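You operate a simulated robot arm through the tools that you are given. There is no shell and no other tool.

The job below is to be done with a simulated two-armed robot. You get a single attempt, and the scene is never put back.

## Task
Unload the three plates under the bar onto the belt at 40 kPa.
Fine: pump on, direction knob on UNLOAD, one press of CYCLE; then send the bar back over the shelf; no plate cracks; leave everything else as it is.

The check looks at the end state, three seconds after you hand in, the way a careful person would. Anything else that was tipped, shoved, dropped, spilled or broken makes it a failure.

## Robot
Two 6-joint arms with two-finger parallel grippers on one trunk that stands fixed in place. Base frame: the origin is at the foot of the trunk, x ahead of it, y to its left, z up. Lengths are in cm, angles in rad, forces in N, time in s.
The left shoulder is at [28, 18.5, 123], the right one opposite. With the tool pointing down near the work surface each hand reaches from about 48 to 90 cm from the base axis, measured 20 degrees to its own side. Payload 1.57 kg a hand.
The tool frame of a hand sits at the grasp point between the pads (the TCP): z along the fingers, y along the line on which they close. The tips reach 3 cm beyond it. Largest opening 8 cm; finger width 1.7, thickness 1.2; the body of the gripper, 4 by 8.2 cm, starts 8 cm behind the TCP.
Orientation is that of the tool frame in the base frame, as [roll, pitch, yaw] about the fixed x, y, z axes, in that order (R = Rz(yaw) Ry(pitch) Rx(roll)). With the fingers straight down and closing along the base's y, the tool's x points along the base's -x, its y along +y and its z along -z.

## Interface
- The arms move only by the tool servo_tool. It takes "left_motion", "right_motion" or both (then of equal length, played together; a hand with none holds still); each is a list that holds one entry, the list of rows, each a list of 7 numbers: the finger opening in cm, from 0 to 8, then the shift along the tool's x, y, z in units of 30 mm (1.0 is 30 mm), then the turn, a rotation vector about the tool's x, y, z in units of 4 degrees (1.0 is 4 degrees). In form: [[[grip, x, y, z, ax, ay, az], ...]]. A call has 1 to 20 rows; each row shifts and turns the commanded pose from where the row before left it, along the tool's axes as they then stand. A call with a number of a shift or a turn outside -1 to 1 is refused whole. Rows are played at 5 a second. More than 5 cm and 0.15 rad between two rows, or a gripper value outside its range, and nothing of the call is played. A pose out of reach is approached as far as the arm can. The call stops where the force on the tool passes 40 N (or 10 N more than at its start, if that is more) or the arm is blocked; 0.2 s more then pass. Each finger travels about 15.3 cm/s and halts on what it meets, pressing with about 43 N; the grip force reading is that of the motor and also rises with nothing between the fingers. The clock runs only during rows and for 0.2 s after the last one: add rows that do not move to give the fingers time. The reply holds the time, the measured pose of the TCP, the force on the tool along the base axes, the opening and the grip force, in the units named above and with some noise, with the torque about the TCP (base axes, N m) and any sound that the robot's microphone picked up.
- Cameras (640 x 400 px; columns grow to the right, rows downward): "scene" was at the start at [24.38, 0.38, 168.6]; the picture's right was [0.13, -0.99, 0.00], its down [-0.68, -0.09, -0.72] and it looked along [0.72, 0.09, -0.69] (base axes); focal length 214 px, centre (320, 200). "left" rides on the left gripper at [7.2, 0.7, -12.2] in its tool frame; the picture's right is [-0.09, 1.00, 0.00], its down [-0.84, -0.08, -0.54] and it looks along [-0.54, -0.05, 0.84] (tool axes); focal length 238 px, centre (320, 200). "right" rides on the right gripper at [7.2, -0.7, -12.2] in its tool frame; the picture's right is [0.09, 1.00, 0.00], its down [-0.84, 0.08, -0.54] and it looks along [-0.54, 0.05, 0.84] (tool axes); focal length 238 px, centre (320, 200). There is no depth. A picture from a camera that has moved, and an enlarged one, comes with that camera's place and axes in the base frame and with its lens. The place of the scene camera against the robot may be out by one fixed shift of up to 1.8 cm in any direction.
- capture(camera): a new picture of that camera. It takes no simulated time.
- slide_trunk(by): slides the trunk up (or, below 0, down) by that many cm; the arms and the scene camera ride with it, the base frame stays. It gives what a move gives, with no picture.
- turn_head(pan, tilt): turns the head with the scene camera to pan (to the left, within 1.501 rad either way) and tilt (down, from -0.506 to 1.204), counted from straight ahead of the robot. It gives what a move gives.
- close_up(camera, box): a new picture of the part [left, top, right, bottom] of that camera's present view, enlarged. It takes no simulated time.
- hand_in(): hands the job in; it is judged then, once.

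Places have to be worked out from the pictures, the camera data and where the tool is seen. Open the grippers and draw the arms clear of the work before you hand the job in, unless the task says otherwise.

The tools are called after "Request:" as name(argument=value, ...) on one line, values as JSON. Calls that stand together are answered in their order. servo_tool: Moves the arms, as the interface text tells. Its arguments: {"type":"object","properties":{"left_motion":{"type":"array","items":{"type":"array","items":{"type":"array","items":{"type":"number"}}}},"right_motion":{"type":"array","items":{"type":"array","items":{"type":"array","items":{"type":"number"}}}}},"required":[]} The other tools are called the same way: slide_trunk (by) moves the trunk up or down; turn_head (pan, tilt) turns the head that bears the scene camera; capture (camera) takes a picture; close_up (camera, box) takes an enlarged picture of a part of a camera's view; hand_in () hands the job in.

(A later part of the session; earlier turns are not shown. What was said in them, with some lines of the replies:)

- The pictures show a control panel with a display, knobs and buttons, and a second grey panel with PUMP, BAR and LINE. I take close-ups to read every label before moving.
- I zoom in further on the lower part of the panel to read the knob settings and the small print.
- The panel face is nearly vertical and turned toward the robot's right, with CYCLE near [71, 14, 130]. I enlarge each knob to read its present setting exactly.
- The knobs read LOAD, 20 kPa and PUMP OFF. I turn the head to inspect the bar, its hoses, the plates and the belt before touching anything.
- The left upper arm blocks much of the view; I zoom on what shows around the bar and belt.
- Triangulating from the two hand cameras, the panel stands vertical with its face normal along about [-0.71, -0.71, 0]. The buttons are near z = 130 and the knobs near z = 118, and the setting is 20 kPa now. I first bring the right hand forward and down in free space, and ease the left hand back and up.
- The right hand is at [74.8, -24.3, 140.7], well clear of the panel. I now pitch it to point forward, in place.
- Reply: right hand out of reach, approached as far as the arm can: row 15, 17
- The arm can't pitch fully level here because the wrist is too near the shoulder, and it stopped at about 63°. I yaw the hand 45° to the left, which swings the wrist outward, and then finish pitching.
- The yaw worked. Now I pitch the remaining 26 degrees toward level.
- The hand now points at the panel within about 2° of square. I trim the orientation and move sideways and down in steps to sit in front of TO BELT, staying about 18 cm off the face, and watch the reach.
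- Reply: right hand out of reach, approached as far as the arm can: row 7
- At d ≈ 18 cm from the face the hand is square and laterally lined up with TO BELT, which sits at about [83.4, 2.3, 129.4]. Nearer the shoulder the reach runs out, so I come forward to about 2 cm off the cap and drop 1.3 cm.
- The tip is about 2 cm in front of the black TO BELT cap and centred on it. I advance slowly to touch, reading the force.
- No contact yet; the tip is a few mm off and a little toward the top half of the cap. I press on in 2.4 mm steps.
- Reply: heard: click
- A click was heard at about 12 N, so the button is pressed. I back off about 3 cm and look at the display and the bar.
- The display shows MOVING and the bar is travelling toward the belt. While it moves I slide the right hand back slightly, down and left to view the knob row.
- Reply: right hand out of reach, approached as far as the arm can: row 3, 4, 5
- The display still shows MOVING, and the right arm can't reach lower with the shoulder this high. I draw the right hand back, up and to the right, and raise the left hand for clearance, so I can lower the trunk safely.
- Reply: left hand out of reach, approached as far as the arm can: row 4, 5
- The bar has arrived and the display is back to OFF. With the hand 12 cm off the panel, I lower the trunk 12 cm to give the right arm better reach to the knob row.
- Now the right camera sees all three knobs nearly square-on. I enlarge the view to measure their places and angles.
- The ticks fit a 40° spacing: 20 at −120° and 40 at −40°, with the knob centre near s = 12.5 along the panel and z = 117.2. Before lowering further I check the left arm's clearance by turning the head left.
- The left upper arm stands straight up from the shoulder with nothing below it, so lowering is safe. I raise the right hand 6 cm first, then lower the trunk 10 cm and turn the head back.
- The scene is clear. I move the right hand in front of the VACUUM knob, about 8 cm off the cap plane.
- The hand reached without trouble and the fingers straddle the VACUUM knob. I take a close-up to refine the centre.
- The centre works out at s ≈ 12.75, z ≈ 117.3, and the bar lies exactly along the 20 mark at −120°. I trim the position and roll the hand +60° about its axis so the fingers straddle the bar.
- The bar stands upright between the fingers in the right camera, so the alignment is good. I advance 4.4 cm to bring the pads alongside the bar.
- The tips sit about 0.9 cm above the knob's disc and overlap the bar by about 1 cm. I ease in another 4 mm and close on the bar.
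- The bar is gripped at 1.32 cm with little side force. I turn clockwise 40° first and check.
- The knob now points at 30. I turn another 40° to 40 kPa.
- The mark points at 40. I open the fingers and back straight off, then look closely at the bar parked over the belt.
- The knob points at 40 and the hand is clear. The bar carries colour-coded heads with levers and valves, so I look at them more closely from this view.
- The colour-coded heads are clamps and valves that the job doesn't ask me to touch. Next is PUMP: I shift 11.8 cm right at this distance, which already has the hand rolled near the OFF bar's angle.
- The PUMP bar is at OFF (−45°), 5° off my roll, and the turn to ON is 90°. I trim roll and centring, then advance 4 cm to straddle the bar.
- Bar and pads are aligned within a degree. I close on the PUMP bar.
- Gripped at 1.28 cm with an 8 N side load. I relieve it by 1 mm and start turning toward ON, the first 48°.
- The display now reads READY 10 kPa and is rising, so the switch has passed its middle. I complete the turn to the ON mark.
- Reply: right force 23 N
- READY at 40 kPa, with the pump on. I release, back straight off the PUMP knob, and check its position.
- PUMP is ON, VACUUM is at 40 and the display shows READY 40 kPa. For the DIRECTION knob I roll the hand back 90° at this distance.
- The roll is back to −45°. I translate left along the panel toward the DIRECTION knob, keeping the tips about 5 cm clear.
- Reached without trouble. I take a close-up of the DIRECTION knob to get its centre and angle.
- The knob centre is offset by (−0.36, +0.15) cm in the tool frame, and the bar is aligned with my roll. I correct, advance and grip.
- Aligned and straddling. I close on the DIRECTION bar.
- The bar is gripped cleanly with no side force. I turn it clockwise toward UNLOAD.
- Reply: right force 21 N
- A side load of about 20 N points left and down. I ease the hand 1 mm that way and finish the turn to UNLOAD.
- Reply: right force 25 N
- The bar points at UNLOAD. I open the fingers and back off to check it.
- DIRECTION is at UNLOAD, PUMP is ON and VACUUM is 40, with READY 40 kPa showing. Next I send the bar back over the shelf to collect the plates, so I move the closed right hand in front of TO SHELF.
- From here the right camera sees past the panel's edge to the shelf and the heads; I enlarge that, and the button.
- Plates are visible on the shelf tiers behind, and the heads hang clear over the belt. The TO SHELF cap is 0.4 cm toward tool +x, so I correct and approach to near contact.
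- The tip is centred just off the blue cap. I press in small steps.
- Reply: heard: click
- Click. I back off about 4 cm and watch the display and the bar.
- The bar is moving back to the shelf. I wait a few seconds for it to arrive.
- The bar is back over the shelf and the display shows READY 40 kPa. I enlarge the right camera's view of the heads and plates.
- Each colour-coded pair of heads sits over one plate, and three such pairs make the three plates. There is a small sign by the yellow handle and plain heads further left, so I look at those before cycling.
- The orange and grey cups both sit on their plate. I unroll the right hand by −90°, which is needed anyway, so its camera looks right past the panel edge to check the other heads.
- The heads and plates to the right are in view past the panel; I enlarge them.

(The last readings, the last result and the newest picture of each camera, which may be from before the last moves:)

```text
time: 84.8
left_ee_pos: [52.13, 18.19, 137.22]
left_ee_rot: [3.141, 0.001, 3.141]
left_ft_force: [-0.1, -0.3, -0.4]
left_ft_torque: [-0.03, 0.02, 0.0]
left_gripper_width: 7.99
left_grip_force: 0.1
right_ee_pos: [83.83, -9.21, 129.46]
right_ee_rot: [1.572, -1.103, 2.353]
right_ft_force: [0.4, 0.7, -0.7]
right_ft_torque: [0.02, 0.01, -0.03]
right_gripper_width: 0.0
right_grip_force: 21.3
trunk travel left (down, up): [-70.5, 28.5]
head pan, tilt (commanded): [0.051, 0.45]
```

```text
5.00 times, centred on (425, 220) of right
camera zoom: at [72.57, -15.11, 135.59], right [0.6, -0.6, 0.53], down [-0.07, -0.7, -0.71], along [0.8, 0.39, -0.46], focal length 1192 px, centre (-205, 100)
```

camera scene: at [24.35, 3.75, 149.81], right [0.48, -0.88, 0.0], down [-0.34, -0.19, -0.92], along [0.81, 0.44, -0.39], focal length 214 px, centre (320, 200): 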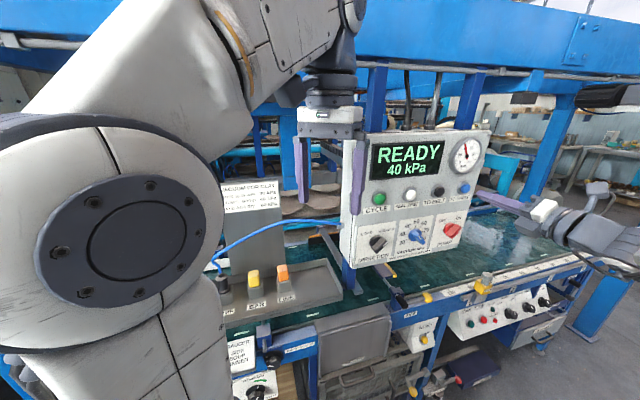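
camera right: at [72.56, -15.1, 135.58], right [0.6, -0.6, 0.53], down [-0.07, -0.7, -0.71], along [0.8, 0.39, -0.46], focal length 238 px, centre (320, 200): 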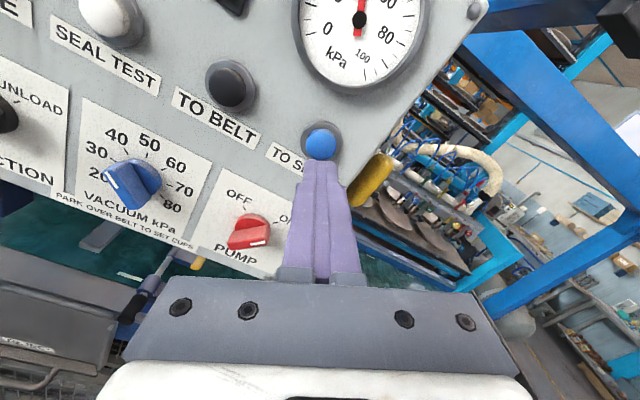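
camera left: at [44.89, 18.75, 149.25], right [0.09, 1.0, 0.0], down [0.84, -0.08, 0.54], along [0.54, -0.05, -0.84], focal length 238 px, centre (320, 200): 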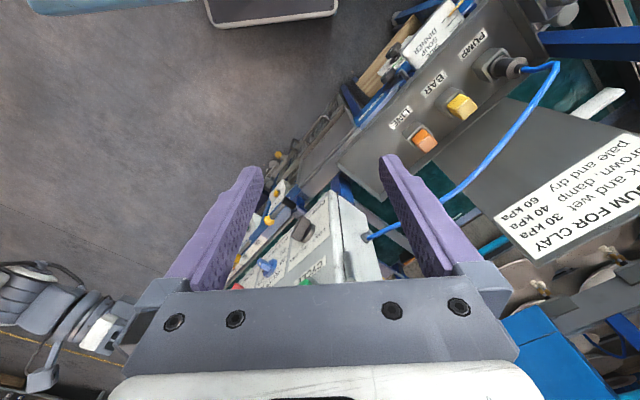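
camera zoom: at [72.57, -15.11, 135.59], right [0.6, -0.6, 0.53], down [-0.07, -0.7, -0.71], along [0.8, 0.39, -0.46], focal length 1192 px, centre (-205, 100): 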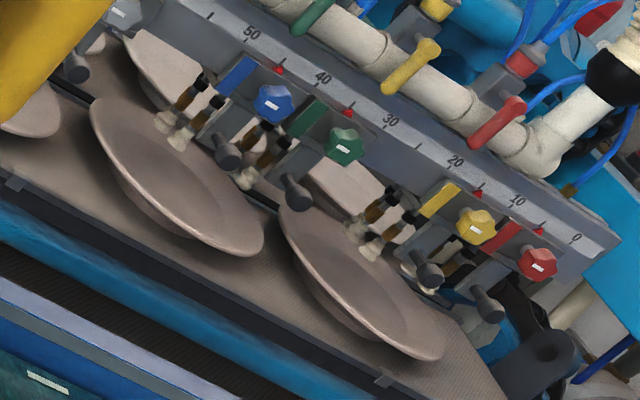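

Three plates lie under the three colour pairs. I zoom further on the yellow and red and the blue and green cups to be sure they sit over their plates.

Request:
close_up(camera="right", box=[430, 208, 480, 252])

Request:
close_up(camera="right", box=[395, 185, 445, 232])

Request:
capture(camera="scene")

```text
9.09 times, centred on (455, 230) of right
camera zoom: at [72.57, -15.11, 135.59], right [0.6, -0.6, 0.53], down [-0.07, -0.7, -0.71], along [0.8, 0.39, -0.46], focal length 2167 px, centre (-907, -73)
```

zoom: 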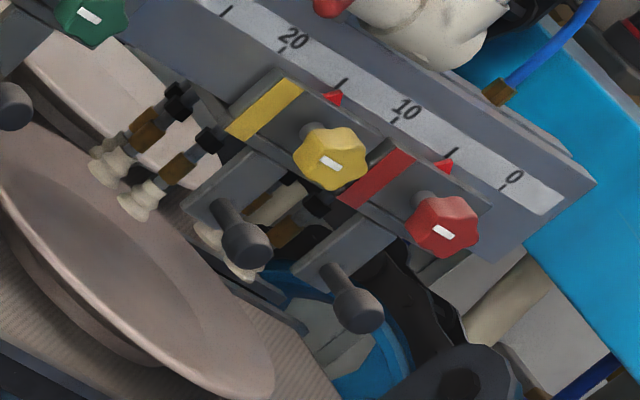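

```text
8.51 times, centred on (420, 208) of right
camera zoom: at [72.57, -15.11, 135.59], right [0.6, -0.6, 0.53], down [-0.07, -0.7, -0.71], along [0.8, 0.39, -0.46], focal length 2028 px, centre (-531, 128)
```

zoom: 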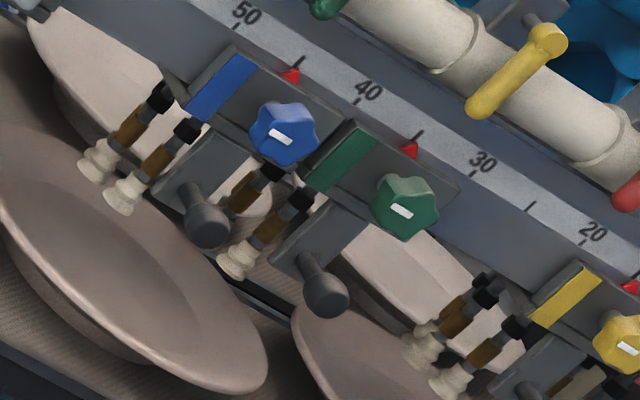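

```text
taken
camera scene: at [25.39, -0.2, 149.34], right [0.05, -1.0, 0.0], down [-0.43, -0.02, -0.9], along [0.9, 0.05, -0.44], focal length 214 px, centre (320, 200)
```

scene: 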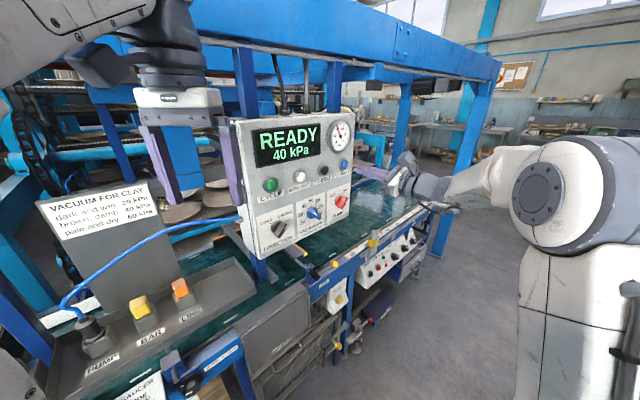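

The pointers read 75/65, 45/35 and 15/5, so each pair is centred over its plate, and all the valve levers stand alike. Everything is set, so I move the closed hand along the panel to in front of CYCLE.

Request:
servo_tool(right_motion=[[[0, 0.429, -0.841, 0, 0, 0, 0], [0, 0.429, -0.841, 0, 0, 0, 0], [0, 0.429, -0.841, 0, 0, 0, 0], [0, 0.429, -0.841, 0, 0, 0, 0], [0, 0.429, -0.841, 0, 0, 0, 0], [0, 0.429, -0.841, 0, 0, 0, 0], [0, 0.429, -0.841, 0, 0, 0, 0], [0, 0.429, -0.841, 0, 0, 0, 0], [0, 0.429, -0.841, 0, 0, 0, 0], [0, 0, 0, 0, 0, 0, 0]]])

Request:
capture(camera="right")

Request:
capture(camera="scene")

```text
time: 87.0
left_ee_pos: [52.09, 18.11, 137.17]
left_ee_rot: [-3.14, 0.001, 3.14]
left_ft_force: [0.1, 0.4, -0.3]
left_ft_torque: [0.01, -0.02, -0.02]
left_gripper_width: 8.01
left_grip_force: 0.1
right_ee_pos: [65.89, 8.65, 129.71]
right_ee_rot: [1.573, -1.103, 2.355]
right_ft_force: [1.1, 0.6, 0.5]
right_ft_torque: [0.0, 0.01, 0.01]
right_gripper_width: 0.0
right_grip_force: 21.4
trunk travel left (down, up): [-70.5, 28.5]
head pan, tilt (commanded): [0.051, 0.45]
```

```text
taken
camera right: at [54.54, 2.86, 135.82], right [0.6, -0.6, 0.53], down [-0.07, -0.7, -0.71], along [0.8, 0.39, -0.46], focal length 238 px, centre (320, 200)
```

right: 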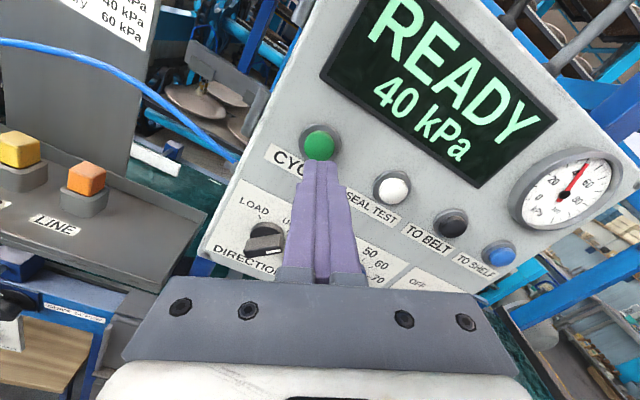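

```text
taken
camera scene: at [25.38, -0.2, 149.34], right [0.05, -1.0, 0.0], down [-0.43, -0.02, -0.9], along [0.9, 0.05, -0.44], focal length 214 px, centre (320, 200)
```

scene: 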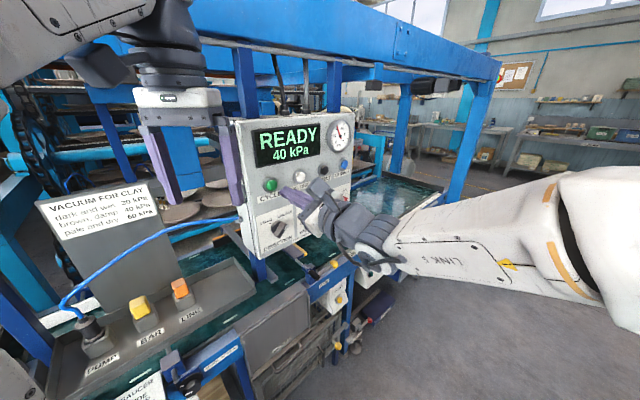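

The tip is in line with the green CYCLE cap (0.3 cm trim). I approach to just short of contact.

Request:
servo_tool(right_motion=[[[0, 0.09, -0.02, 0.3, 0, 0, 0], [0, 0, 0, 0.4, 0, 0, 0], [0, 0, 0, 0.4, 0, 0, 0], [0, 0, 0, 0.25, 0, 0, 0], [0, 0, 0, 0.1, 0, 0, 0], [0, 0, 0, 0, 0, 0, 0]]])

Request:
close_up(camera="right", box=[250, 80, 390, 200])

```text
time: 88.5
left_ee_pos: [52.02, 18.19, 137.14]
left_ee_rot: [3.141, 0.003, -3.14]
left_ft_force: [-0.4, -0.2, 0.4]
left_ft_torque: [0.0, 0.01, 0.01]
left_gripper_width: 8.0
left_grip_force: 0.0
right_ee_pos: [68.88, 11.94, 129.95]
right_ee_rot: [1.572, -1.103, 2.356]
right_ft_force: [-1.0, -0.4, -0.2]
right_ft_torque: [0.01, 0.01, 0.02]
right_gripper_width: 0.03
right_grip_force: 20.8
trunk travel left (down, up): [-70.5, 28.5]
head pan, tilt (commanded): [0.051, 0.45]
```

```text
3.33 times, centred on (320, 140) of right
camera zoom: at [57.52, 6.13, 135.96], right [0.6, -0.6, 0.53], down [-0.07, -0.7, -0.71], along [0.8, 0.39, -0.46], focal length 794 px, centre (320, 400)
```

zoom: 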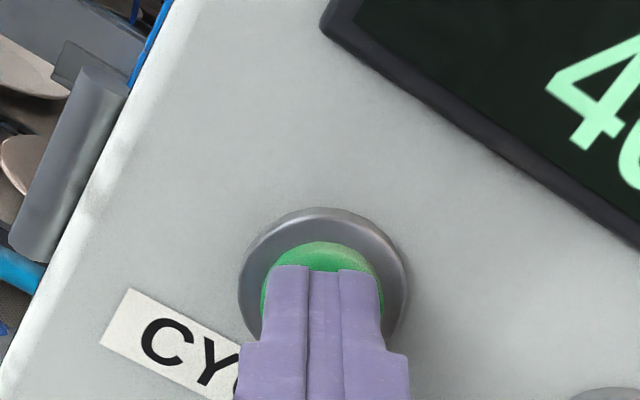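

Centred and just off the cap. I make the single press of CYCLE now.

Request:
servo_tool(right_motion=[[[0, 0, 0, 0.08, 0, 0, 0], [0, 0, 0, 0.08, 0, 0, 0], [0, 0, 0, 0.06, 0, 0, 0]]])

```text
time: 89.2
left_ee_pos: [52.03, 18.1, 137.2]
left_ee_rot: [-3.141, 0.003, -3.141]
left_ft_force: [-0.4, 0.4, -0.5]
left_ft_torque: [0.0, 0.01, -0.01]
left_gripper_width: 8.0
left_grip_force: 0.1
right_ee_pos: [69.41, 12.3, 129.82]
right_ee_rot: [1.573, -1.101, 2.355]
right_ft_force: [-9.3, -7.3, 0.9]
right_ft_torque: [0.05, 0.08, 0.03]
right_gripper_width: 0.0
right_grip_force: 20.9
trunk travel left (down, up): [-70.5, 28.5]
head pan, tilt (commanded): [0.051, 0.45]
heard: click
```

One click was heard. I back straight off so the button isn't touched again, and watch.

Request:
servo_tool(right_motion=[[[0, 0, 0, -0.4, 0, 0, 0], [0, 0, 0, -0.5, 0, 0, 0], [0, 0, 0, -0.5, 0, 0, 0], [0, 0, 0, 0, 0, 0, 0]]])

Request:
capture(camera="scene")

```text
time: 90.2
left_ee_pos: [52.11, 18.11, 137.13]
left_ee_rot: [-3.141, 0.003, -3.142]
left_ft_force: [0.3, 0.5, 0.6]
left_ft_torque: [0.02, -0.01, 0.02]
left_gripper_width: 8.04
left_grip_force: 0.0
right_ee_pos: [66.45, 9.36, 129.74]
right_ee_rot: [1.573, -1.102, 2.354]
right_ft_force: [-0.1, -0.1, 0.0]
right_ft_torque: [0.0, -0.02, -0.04]
right_gripper_width: 0.01
right_grip_force: 21.5
trunk travel left (down, up): [-70.5, 28.5]
head pan, tilt (commanded): [0.051, 0.45]
```

```text
taken
camera scene: at [25.38, -0.21, 149.34], right [0.05, -1.0, 0.0], down [-0.43, -0.02, -0.9], along [0.9, 0.05, -0.44], focal length 214 px, centre (320, 200)
```

scene: 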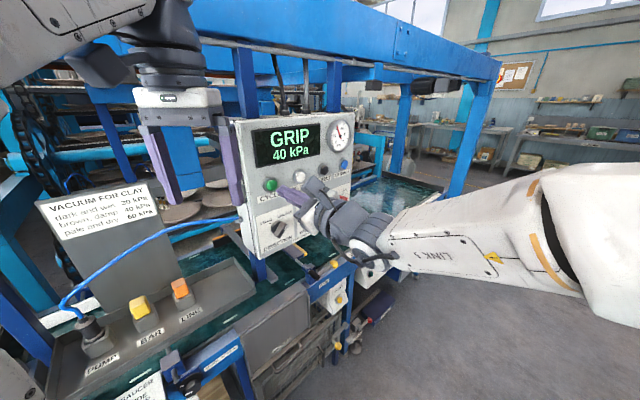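

The display shows GRIP 40 kPa, so the cycle is running. Meanwhile I slide the right hand back along the panel toward TO SHELF, keeping clear of the face.

Request:
servo_tool(right_motion=[[[0, -0.429, 0.841, 0, 0, 0, 0], [0, -0.429, 0.841, 0, 0, 0, 0], [0, -0.429, 0.841, 0, 0, 0, 0], [0, -0.429, 0.841, 0, 0, 0, 0], [0, -0.429, 0.841, 0, 0, 0, 0], [0, -0.429, 0.841, 0, 0, 0, 0], [0, -0.429, 0.841, 0, 0, 0, 0], [0, -0.429, 0.841, 0, 0, 0, 0], [0, -0.429, 0.841, 0, 0, 0, 0], [0, 0, 0, 0, 0, 0, 0]]])

Request:
capture(camera="scene")

Request:
capture(camera="right")

```text
time: 92.5
left_ee_pos: [52.12, 18.19, 137.11]
left_ee_rot: [3.141, 0.002, 3.141]
left_ft_force: [-0.2, 0.2, -0.4]
left_ft_torque: [0.03, -0.01, 0.02]
left_gripper_width: 8.02
left_grip_force: 0.0
right_ee_pos: [84.45, -8.64, 129.65]
right_ee_rot: [1.572, -1.102, 2.354]
right_ft_force: [0.1, -0.4, 0.1]
right_ft_torque: [0.02, -0.01, -0.01]
right_gripper_width: 0.0
right_grip_force: 21.1
trunk travel left (down, up): [-70.5, 28.5]
head pan, tilt (commanded): [0.051, 0.45]
```

```text
taken
camera scene: at [25.41, -0.22, 149.34], right [0.05, -1.0, 0.0], down [-0.43, -0.02, -0.9], along [0.9, 0.05, -0.44], focal length 214 px, centre (320, 200)
```

scene: 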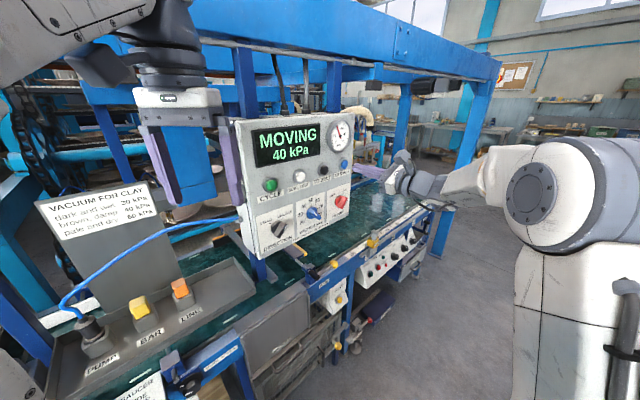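

```text
taken
camera right: at [73.13, -14.43, 135.77], right [0.6, -0.6, 0.53], down [-0.07, -0.7, -0.71], along [0.8, 0.39, -0.46], focal length 238 px, centre (320, 200)
```

right: 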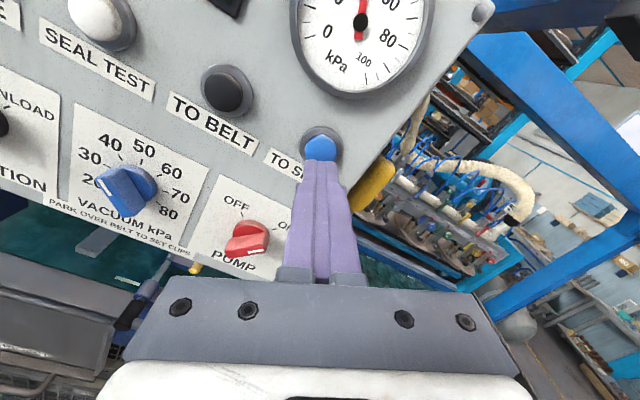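

The bar is moving with the plates. I wait several seconds and watch for the release onto the belt.

Request:
servo_tool(right_motion=[[[0, 0, 0, 0, 0, 0, 0], [0, 0, 0, 0, 0, 0, 0], [0, 0, 0, 0, 0, 0, 0], [0, 0, 0, 0, 0, 0, 0], [0, 0, 0, 0, 0, 0, 0], [0, 0, 0, 0, 0, 0, 0], [0, 0, 0, 0, 0, 0, 0], [0, 0, 0, 0, 0, 0, 0], [0, 0, 0, 0, 0, 0, 0], [0, 0, 0, 0, 0, 0, 0], [0, 0, 0, 0, 0, 0, 0], [0, 0, 0, 0, 0, 0, 0], [0, 0, 0, 0, 0, 0, 0], [0, 0, 0, 0, 0, 0, 0], [0, 0, 0, 0, 0, 0, 0], [0, 0, 0, 0, 0, 0, 0], [0, 0, 0, 0, 0, 0, 0], [0, 0, 0, 0, 0, 0, 0], [0, 0, 0, 0, 0, 0, 0], [0, 0, 0, 0, 0, 0, 0]]])

Request:
capture(camera="scene")

Request:
close_up(camera="scene", box=[230, 90, 450, 230])

Request:
close_up(camera="right", box=[350, 80, 560, 300])

```text
time: 96.7
left_ee_pos: [52.12, 18.16, 137.29]
left_ee_rot: [-3.141, 0.001, -3.142]
left_ft_force: [0.9, -0.1, -0.4]
left_ft_torque: [-0.01, 0.0, 0.03]
left_gripper_width: 8.0
left_grip_force: 0.0
right_ee_pos: [84.32, -8.58, 129.58]
right_ee_rot: [1.571, -1.103, 2.355]
right_ft_force: [0.5, 0.2, 0.3]
right_ft_torque: [-0.01, -0.02, -0.03]
right_gripper_width: 0.04
right_grip_force: 21.1
trunk travel left (down, up): [-70.5, 28.5]
head pan, tilt (commanded): [0.051, 0.45]
```

```text
taken
camera scene: at [25.39, -0.21, 149.34], right [0.05, -1.0, 0.0], down [-0.43, -0.02, -0.9], along [0.9, 0.05, -0.44], focal length 214 px, centre (320, 200)
```

scene: 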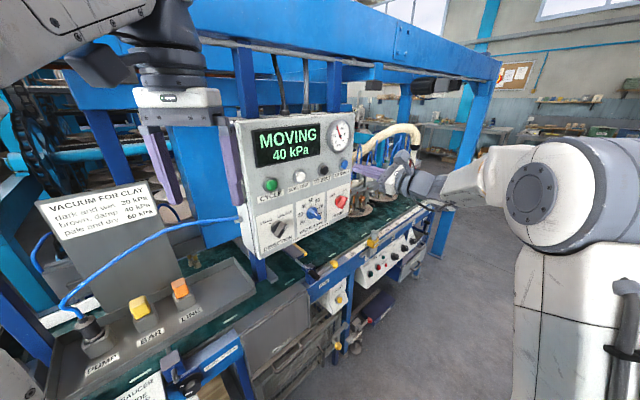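

```text
2.86 times, centred on (340, 160) of scene
camera zoom: at [25.39, -0.21, 149.34], right [0.05, -1.0, 0.0], down [-0.43, -0.02, -0.9], along [0.9, 0.05, -0.44], focal length 613 px, centre (263, 314)
```

zoom: 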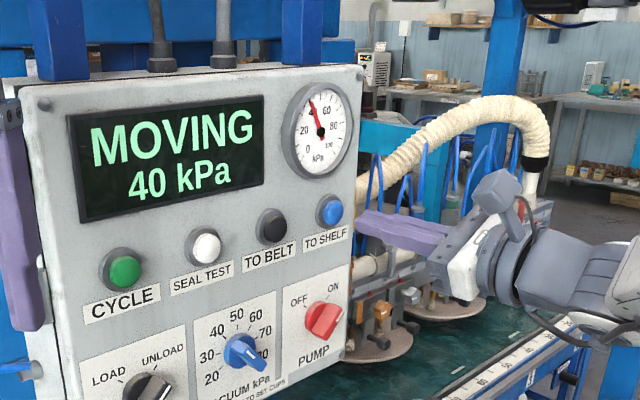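

```text
1.82 times, centred on (455, 190) of right
camera zoom: at [73.1, -14.39, 135.78], right [0.6, -0.6, 0.53], down [-0.07, -0.7, -0.71], along [0.8, 0.39, -0.46], focal length 433 px, centre (74, 218)
```

zoom: 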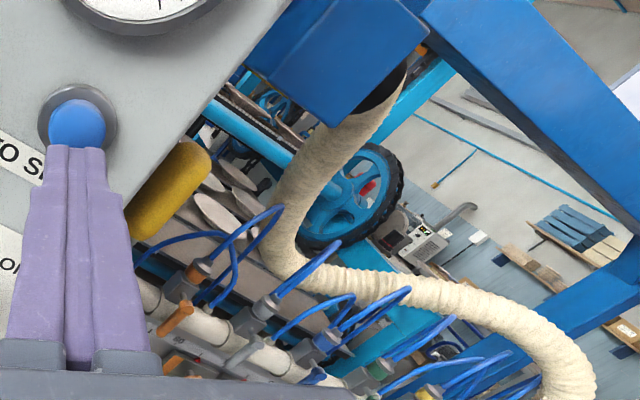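

The plates are being carried to the belt. I wait until the display is idle again.

Request:
servo_tool(right_motion=[[[0, 0, 0, 0, 0, 0, 0], [0, 0, 0, 0, 0, 0, 0], [0, 0, 0, 0, 0, 0, 0], [0, 0, 0, 0, 0, 0, 0], [0, 0, 0, 0, 0, 0, 0], [0, 0, 0, 0, 0, 0, 0], [0, 0, 0, 0, 0, 0, 0], [0, 0, 0, 0, 0, 0, 0], [0, 0, 0, 0, 0, 0, 0], [0, 0, 0, 0, 0, 0, 0], [0, 0, 0, 0, 0, 0, 0], [0, 0, 0, 0, 0, 0, 0], [0, 0, 0, 0, 0, 0, 0], [0, 0, 0, 0, 0, 0, 0], [0, 0, 0, 0, 0, 0, 0], [0, 0, 0, 0, 0, 0, 0], [0, 0, 0, 0, 0, 0, 0], [0, 0, 0, 0, 0, 0, 0], [0, 0, 0, 0, 0, 0, 0], [0, 0, 0, 0, 0, 0, 0]]])

Request:
close_up(camera="scene", box=[230, 90, 450, 230])

```text
time: 100.8
left_ee_pos: [52.16, 18.12, 137.37]
left_ee_rot: [-3.141, 0.002, -3.141]
left_ft_force: [0.3, -0.3, -0.3]
left_ft_torque: [0.0, 0.03, 0.0]
left_gripper_width: 8.01
left_grip_force: 0.0
right_ee_pos: [84.48, -8.57, 129.62]
right_ee_rot: [1.573, -1.102, 2.352]
right_ft_force: [-0.7, 0.1, -1.0]
right_ft_torque: [0.0, 0.0, -0.01]
right_gripper_width: 0.02
right_grip_force: 21.7
trunk travel left (down, up): [-70.5, 28.5]
head pan, tilt (commanded): [0.051, 0.45]
```

```text
2.86 times, centred on (340, 160) of scene
camera zoom: at [25.39, -0.21, 149.34], right [0.05, -1.0, 0.0], down [-0.43, -0.02, -0.9], along [0.9, 0.05, -0.44], focal length 613 px, centre (263, 314)
```

zoom: 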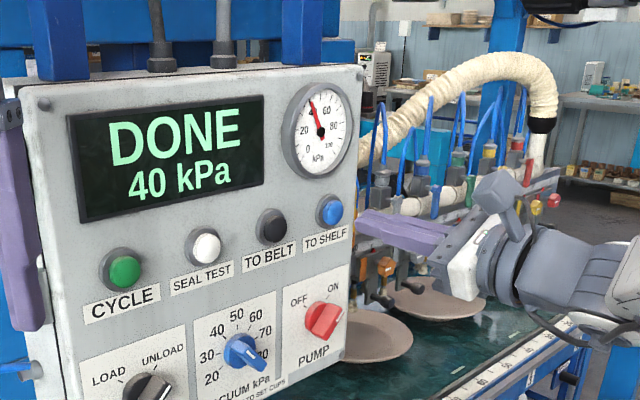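

DONE at 40 kPa, with the plates lying on the belt and the bar lifted. I now approach TO SHELF to send the bar back.

Request:
servo_tool(right_motion=[[[0, -0.09, -0.045, 0.3, 0, 0, 0], [0, 0, 0, 0.4, 0, 0, 0], [0, 0, 0, 0.35, 0, 0, 0], [0, 0, 0, 0.12, 0, 0, 0], [0, 0, 0, 0, 0, 0, 0]]])

Request:
close_up(camera="right", box=[250, 80, 390, 200])

```text
time: 102.0
left_ee_pos: [52.13, 18.15, 137.19]
left_ee_rot: [3.141, 0.002, 3.14]
left_ft_force: [-0.1, -0.4, 0.5]
left_ft_torque: [0.01, -0.03, 0.02]
left_gripper_width: 7.99
left_grip_force: 0.1
right_ee_pos: [86.85, -6.07, 129.42]
right_ee_rot: [1.57, -1.102, 2.356]
right_ft_force: [-0.6, -0.9, 0.8]
right_ft_torque: [-0.01, -0.01, -0.03]
right_gripper_width: 0.03
right_grip_force: 21.8
trunk travel left (down, up): [-70.5, 28.5]
head pan, tilt (commanded): [0.051, 0.45]
```

```text
3.33 times, centred on (320, 140) of right
camera zoom: at [75.54, -11.93, 135.51], right [0.6, -0.6, 0.53], down [-0.07, -0.7, -0.71], along [0.8, 0.39, -0.46], focal length 794 px, centre (320, 400)
```

zoom: 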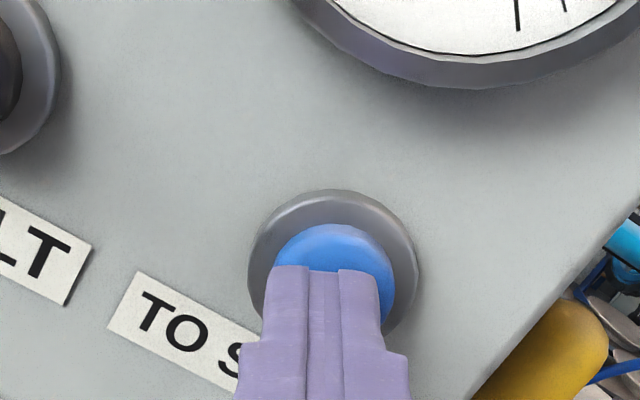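

The tip is on the blue cap, a touch off centre but fully on it. I press.

Request:
servo_tool(right_motion=[[[0, 0, 0.05, 0.08, 0, 0, 0], [0, 0, 0, 0.08, 0, 0, 0], [0, 0, 0, 0.06, 0, 0, 0]]])

```text
time: 102.8
left_ee_pos: [52.02, 18.05, 137.13]
left_ee_rot: [-3.141, 0.003, -3.141]
left_ft_force: [-0.7, -0.2, 0.9]
left_ft_torque: [0.01, -0.03, 0.02]
left_gripper_width: 8.03
left_grip_force: 0.1
right_ee_pos: [87.37, -5.81, 129.4]
right_ee_rot: [1.573, -1.104, 2.353]
right_ft_force: [-8.5, -4.1, -1.2]
right_ft_torque: [-0.04, 0.02, 0.11]
right_gripper_width: 0.0
right_grip_force: 21.1
trunk travel left (down, up): [-70.5, 28.5]
head pan, tilt (commanded): [0.051, 0.45]
heard: click
```

Click. I back the hand off and watch the bar return.

Request:
servo_tool(right_motion=[[[0, 0, 0, -0.4, 0, 0, 0], [0, 0, 0, -0.5, 0, 0, 0], [0, 0, 0, -0.5, 0, 0, 0], [0, 0, 0, 0, 0, 0, 0], [0, 0, 0, 0, 0, 0, 0], [0, 0, 0, 0, 0, 0, 0], [0, 0, 0, 0, 0, 0, 0], [0, 0, 0, 0, 0, 0, 0], [0, 0, 0, 0, 0, 0, 0], [0, 0, 0, 0, 0, 0, 0], [0, 0, 0, 0, 0, 0, 0], [0, 0, 0, 0, 0, 0, 0], [0, 0, 0, 0, 0, 0, 0], [0, 0, 0, 0, 0, 0, 0], [0, 0, 0, 0, 0, 0, 0], [0, 0, 0, 0, 0, 0, 0], [0, 0, 0, 0, 0, 0, 0], [0, 0, 0, 0, 0, 0, 0]]])

Request:
capture(camera="scene")

Request:
close_up(camera="scene", box=[230, 90, 450, 230])

```text
time: 106.7
left_ee_pos: [52.13, 18.08, 137.19]
left_ee_rot: [3.142, 0.002, -3.141]
left_ft_force: [0.3, 0.1, -0.2]
left_ft_torque: [-0.01, 0.01, 0.02]
left_gripper_width: 7.99
left_grip_force: 0.1
right_ee_pos: [84.46, -8.84, 129.46]
right_ee_rot: [1.571, -1.104, 2.353]
right_ft_force: [0.2, -0.1, -0.8]
right_ft_torque: [-0.01, -0.01, 0.0]
right_gripper_width: 0.0
right_grip_force: 21.9
trunk travel left (down, up): [-70.5, 28.5]
head pan, tilt (commanded): [0.051, 0.45]
```

```text
taken
camera scene: at [25.39, -0.21, 149.34], right [0.05, -1.0, 0.0], down [-0.43, -0.02, -0.9], along [0.9, 0.05, -0.44], focal length 214 px, centre (320, 200)
```

scene: 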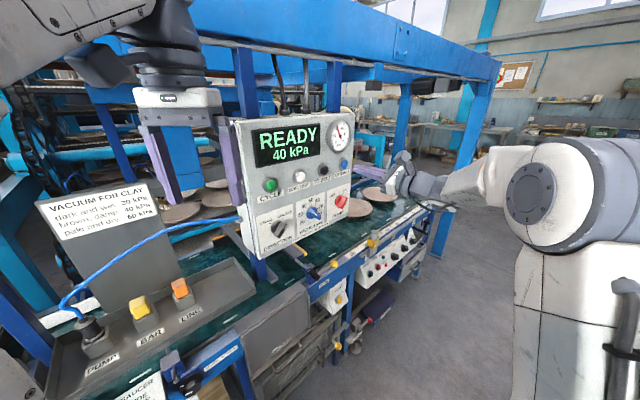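

```text
2.86 times, centred on (340, 160) of scene
camera zoom: at [25.39, -0.21, 149.34], right [0.05, -1.0, 0.0], down [-0.43, -0.02, -0.9], along [0.9, 0.05, -0.44], focal length 613 px, centre (263, 314)
```

zoom: 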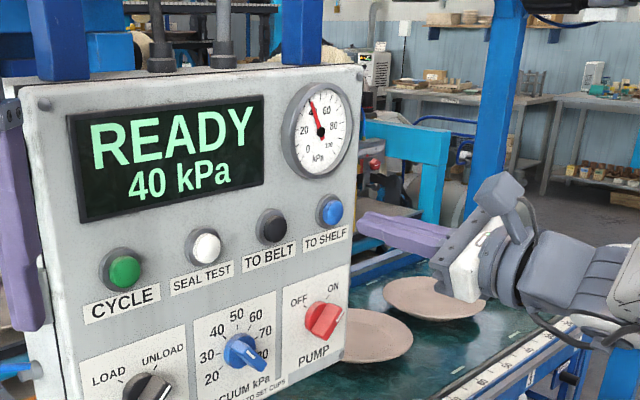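

READY again, with the bar back over the shelf. I draw the right hand back and to the right, open it, and check the belt and the third plate.

Request:
servo_tool(right_motion=[[[0, 0, 0, -0.6, 0, 0, 0], [0, 0, 0.3, -0.6, 0, 0, 0], [0, -0.3, 0.594, -0.6, 0, 0, 0], [0, -0.3, 0.594, -0.6, 0, 0, 0], [0, -0.3, 0.594, -0.6, 0, 0, 0], [4, -0.3, 0.594, -0.6, 0, 0, 0], [8, -0.3, 0.594, -0.3, 0, 0, 0], [8, 0, 0, 0, 0, 0, 0]]])

Request:
capture(camera="scene")

Request:
capture(camera="right")

Request:
close_up(camera="scene", box=[320, 100, 480, 240])

```text
time: 108.5
left_ee_pos: [52.07, 18.08, 137.16]
left_ee_rot: [-3.14, 0.002, -3.141]
left_ft_force: [0.8, -0.5, 0.4]
left_ft_torque: [0.03, 0.0, 0.0]
left_gripper_width: 7.99
left_grip_force: 0.1
right_ee_pos: [83.85, -24.65, 129.79]
right_ee_rot: [1.572, -1.101, 2.353]
right_ft_force: [-0.1, 0.5, 1.0]
right_ft_torque: [0.01, 0.0, -0.01]
right_gripper_width: 8.0
right_grip_force: 0.1
trunk travel left (down, up): [-70.5, 28.5]
head pan, tilt (commanded): [0.051, 0.45]
```

```text
taken
camera scene: at [25.4, -0.23, 149.34], right [0.05, -1.0, 0.0], down [-0.43, -0.02, -0.9], along [0.9, 0.05, -0.44], focal length 214 px, centre (320, 200)
```

scene: 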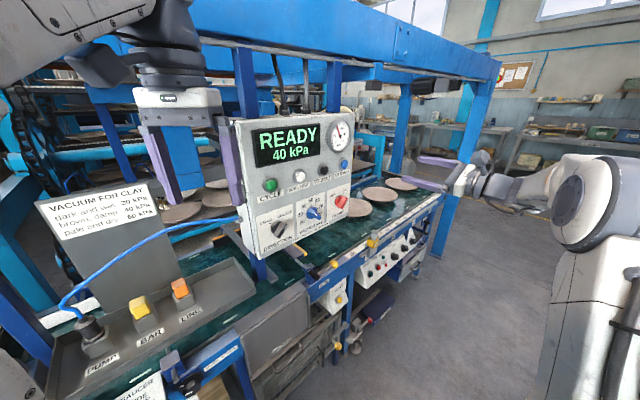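

```text
taken
camera right: at [72.45, -30.41, 135.95], right [0.6, -0.6, 0.53], down [-0.07, -0.7, -0.71], along [0.8, 0.39, -0.46], focal length 238 px, centre (320, 200)
```

right: 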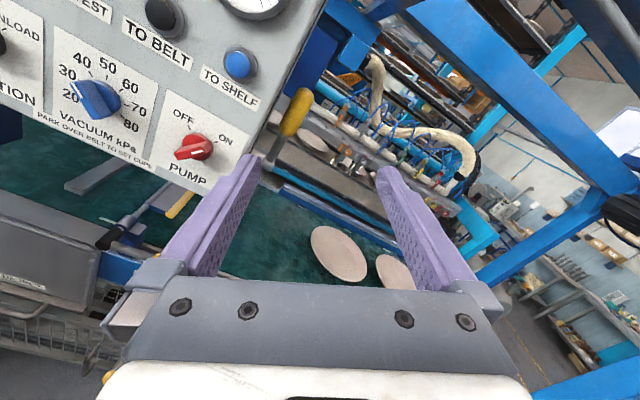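

```text
2.86 times, centred on (400, 170) of scene
camera zoom: at [25.4, -0.23, 149.34], right [0.05, -1.0, 0.0], down [-0.43, -0.02, -0.9], along [0.9, 0.05, -0.44], focal length 613 px, centre (91, 286)
```

zoom: 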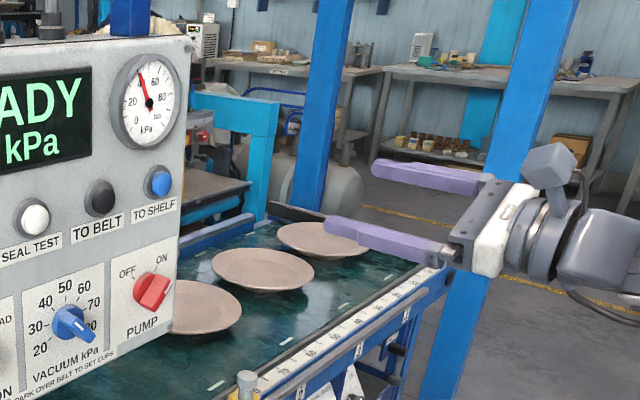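

All three plates lie on the belt. I check them for cracks and confirm the bar's place and the knob settings.

Request:
close_up(camera="scene", box=[345, 165, 425, 225])

Request:
close_up(camera="right", box=[240, 60, 500, 300])

Request:
close_up(camera="scene", box=[150, 100, 370, 280])

```text
6.67 times, centred on (385, 195) of scene
camera zoom: at [25.4, -0.23, 149.34], right [0.05, -1.0, 0.0], down [-0.43, -0.02, -0.9], along [0.9, 0.05, -0.44], focal length 1430 px, centre (-113, 233)
```

zoom: 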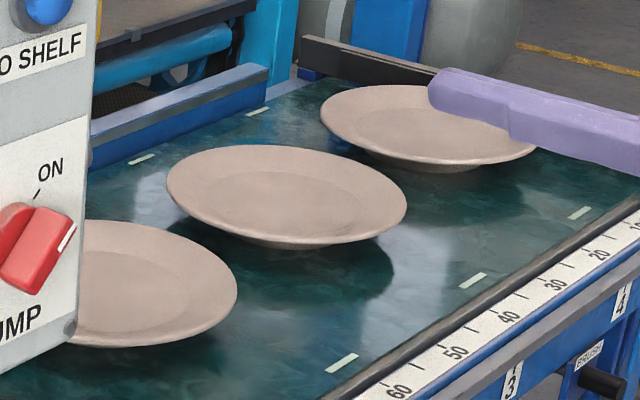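

```text
1.67 times, centred on (370, 180) of right
camera zoom: at [72.45, -30.41, 135.95], right [0.6, -0.6, 0.53], down [-0.07, -0.7, -0.71], along [0.8, 0.39, -0.46], focal length 397 px, centre (237, 233)
```

zoom: 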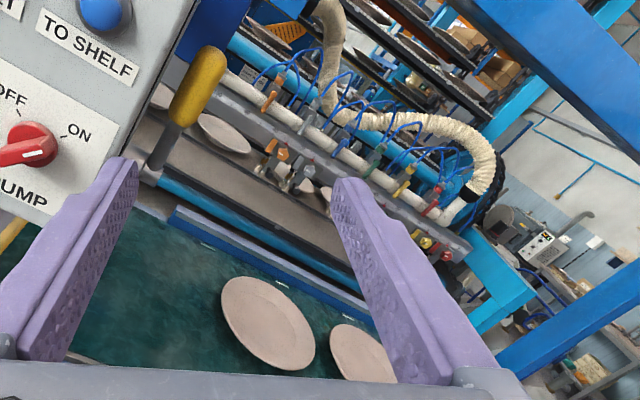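

```text
2.22 times, centred on (260, 190) of scene
camera zoom: at [25.4, -0.23, 149.34], right [0.05, -1.0, 0.0], down [-0.43, -0.02, -0.9], along [0.9, 0.05, -0.44], focal length 477 px, centre (453, 222)
```

zoom: 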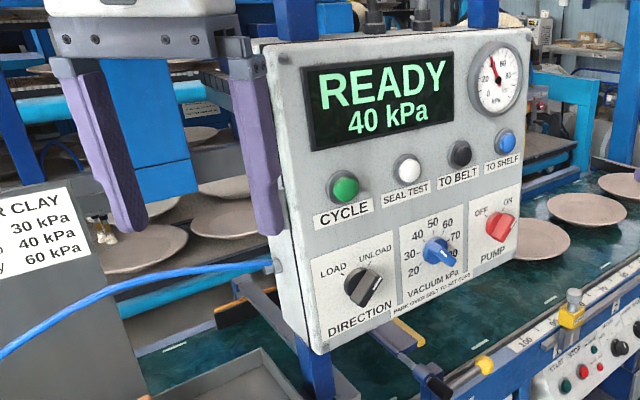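

The plates are whole, the bar is over the shelf, the knobs read UNLOAD / 40 / ON, and the pump hose is in place. I draw both open hands further back from the machine.

Request:
servo_tool(right_motion=[[[8, -0.2, 0.4, -0.5, 0, 0, 0], [8, -0.2, 0.4, -0.5, 0, 0, 0], [8, -0.2, 0.4, -0.5, 0, 0, 0], [8, -0.2, 0.4, -0.4, 0, 0, 0], [8, 0, 0, 0, 0, 0, 0]]], left_motion=[[[8, 0.3, 0, 0, 0, 0, 0], [8, 0.3, 0, 0, 0, 0, 0], [8, 0.3, 0, 0, 0, 0, 0], [8, 0, 0, 0, 0, 0, 0], [8, 0, 0, 0, 0, 0, 0]]])

Request:
capture(camera="scene")

Request:
capture(camera="left")

Request:
capture(camera="right")

```text
time: 109.7
left_ee_pos: [49.45, 18.08, 136.99]
left_ee_rot: [3.141, 0.006, 3.141]
left_ft_force: [0.4, -0.3, -0.8]
left_ft_torque: [0.02, 0.03, 0.04]
left_gripper_width: 8.02
left_grip_force: 0.2
right_ee_pos: [83.52, -32.53, 129.9]
right_ee_rot: [1.572, -1.103, 2.355]
right_ft_force: [0.4, 0.4, 0.2]
right_ft_torque: [0.04, 0.02, -0.02]
right_gripper_width: 7.98
right_grip_force: 0.0
trunk travel left (down, up): [-70.5, 28.5]
head pan, tilt (commanded): [0.051, 0.45]
```

```text
taken
camera scene: at [25.39, -0.23, 149.34], right [0.05, -1.0, 0.0], down [-0.43, -0.02, -0.9], along [0.9, 0.05, -0.44], focal length 214 px, centre (320, 200)
```

scene: 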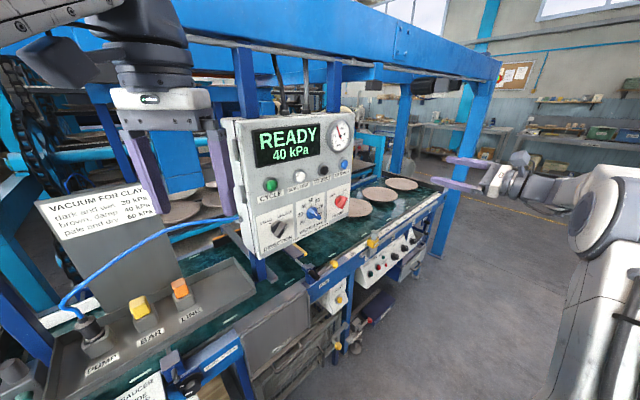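

```text
taken
camera left: at [42.19, 18.72, 149.13], right [0.09, 1.0, 0.0], down [0.83, -0.08, 0.55], along [0.54, -0.05, -0.84], focal length 238 px, centre (320, 200)
```

left: 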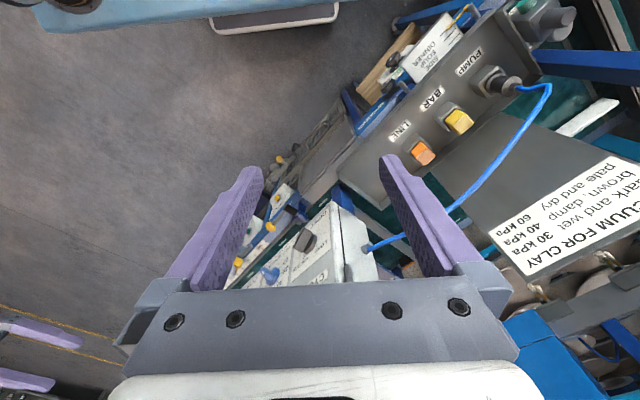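

```text
taken
camera right: at [72.21, -38.33, 135.98], right [0.6, -0.6, 0.53], down [-0.07, -0.7, -0.71], along [0.8, 0.39, -0.46], focal length 238 px, centre (320, 200)
```

right: 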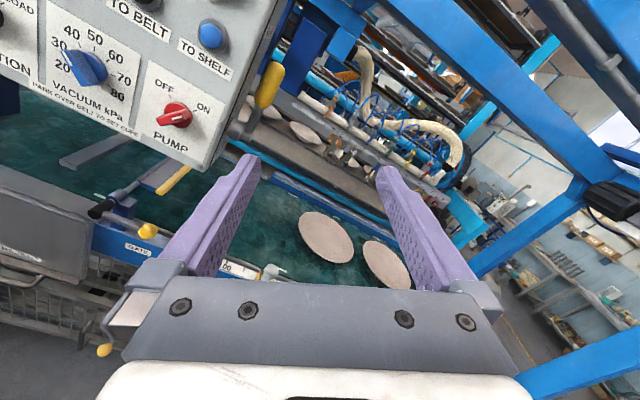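

Both hands are open and clear. The three plates lie whole on the belt and the bar is parked over the shelf at READY 40 kPa, with PUMP ON and DIRECTION on UNLOAD. I hand in.

Request:
hand_in()

```text
The job is handed in.
```

The three plates are on the belt, unloaded at 40 kPa. I saw no cracks in the camera close-ups, and I have handed the job in; no verdict has come back yet.

- **Vacuum:** the knob was at 20 kPa. The panel says to park over the belt to set the cups, so I sent the bar there with TO BELT. I turned the knob to 40 there, and the display then read READY 40 kPa.
- **Other controls:** the pump is on and the direction knob is on UNLOAD.
- **Cycle:** with the bar back over the shelf I pressed CYCLE once, and the display ended on DONE at 40 kPa.
- **Bar:** I sent it back with TO SHELF, and it is now over the shelf with the display on READY 40 kPa.

I touched no other controls and did not run the seal test. Both grippers are open and drawn clear of the machine. The trunk is about 22 cm lower than at the start, because the right arm could not reach the knobs from its starting height.
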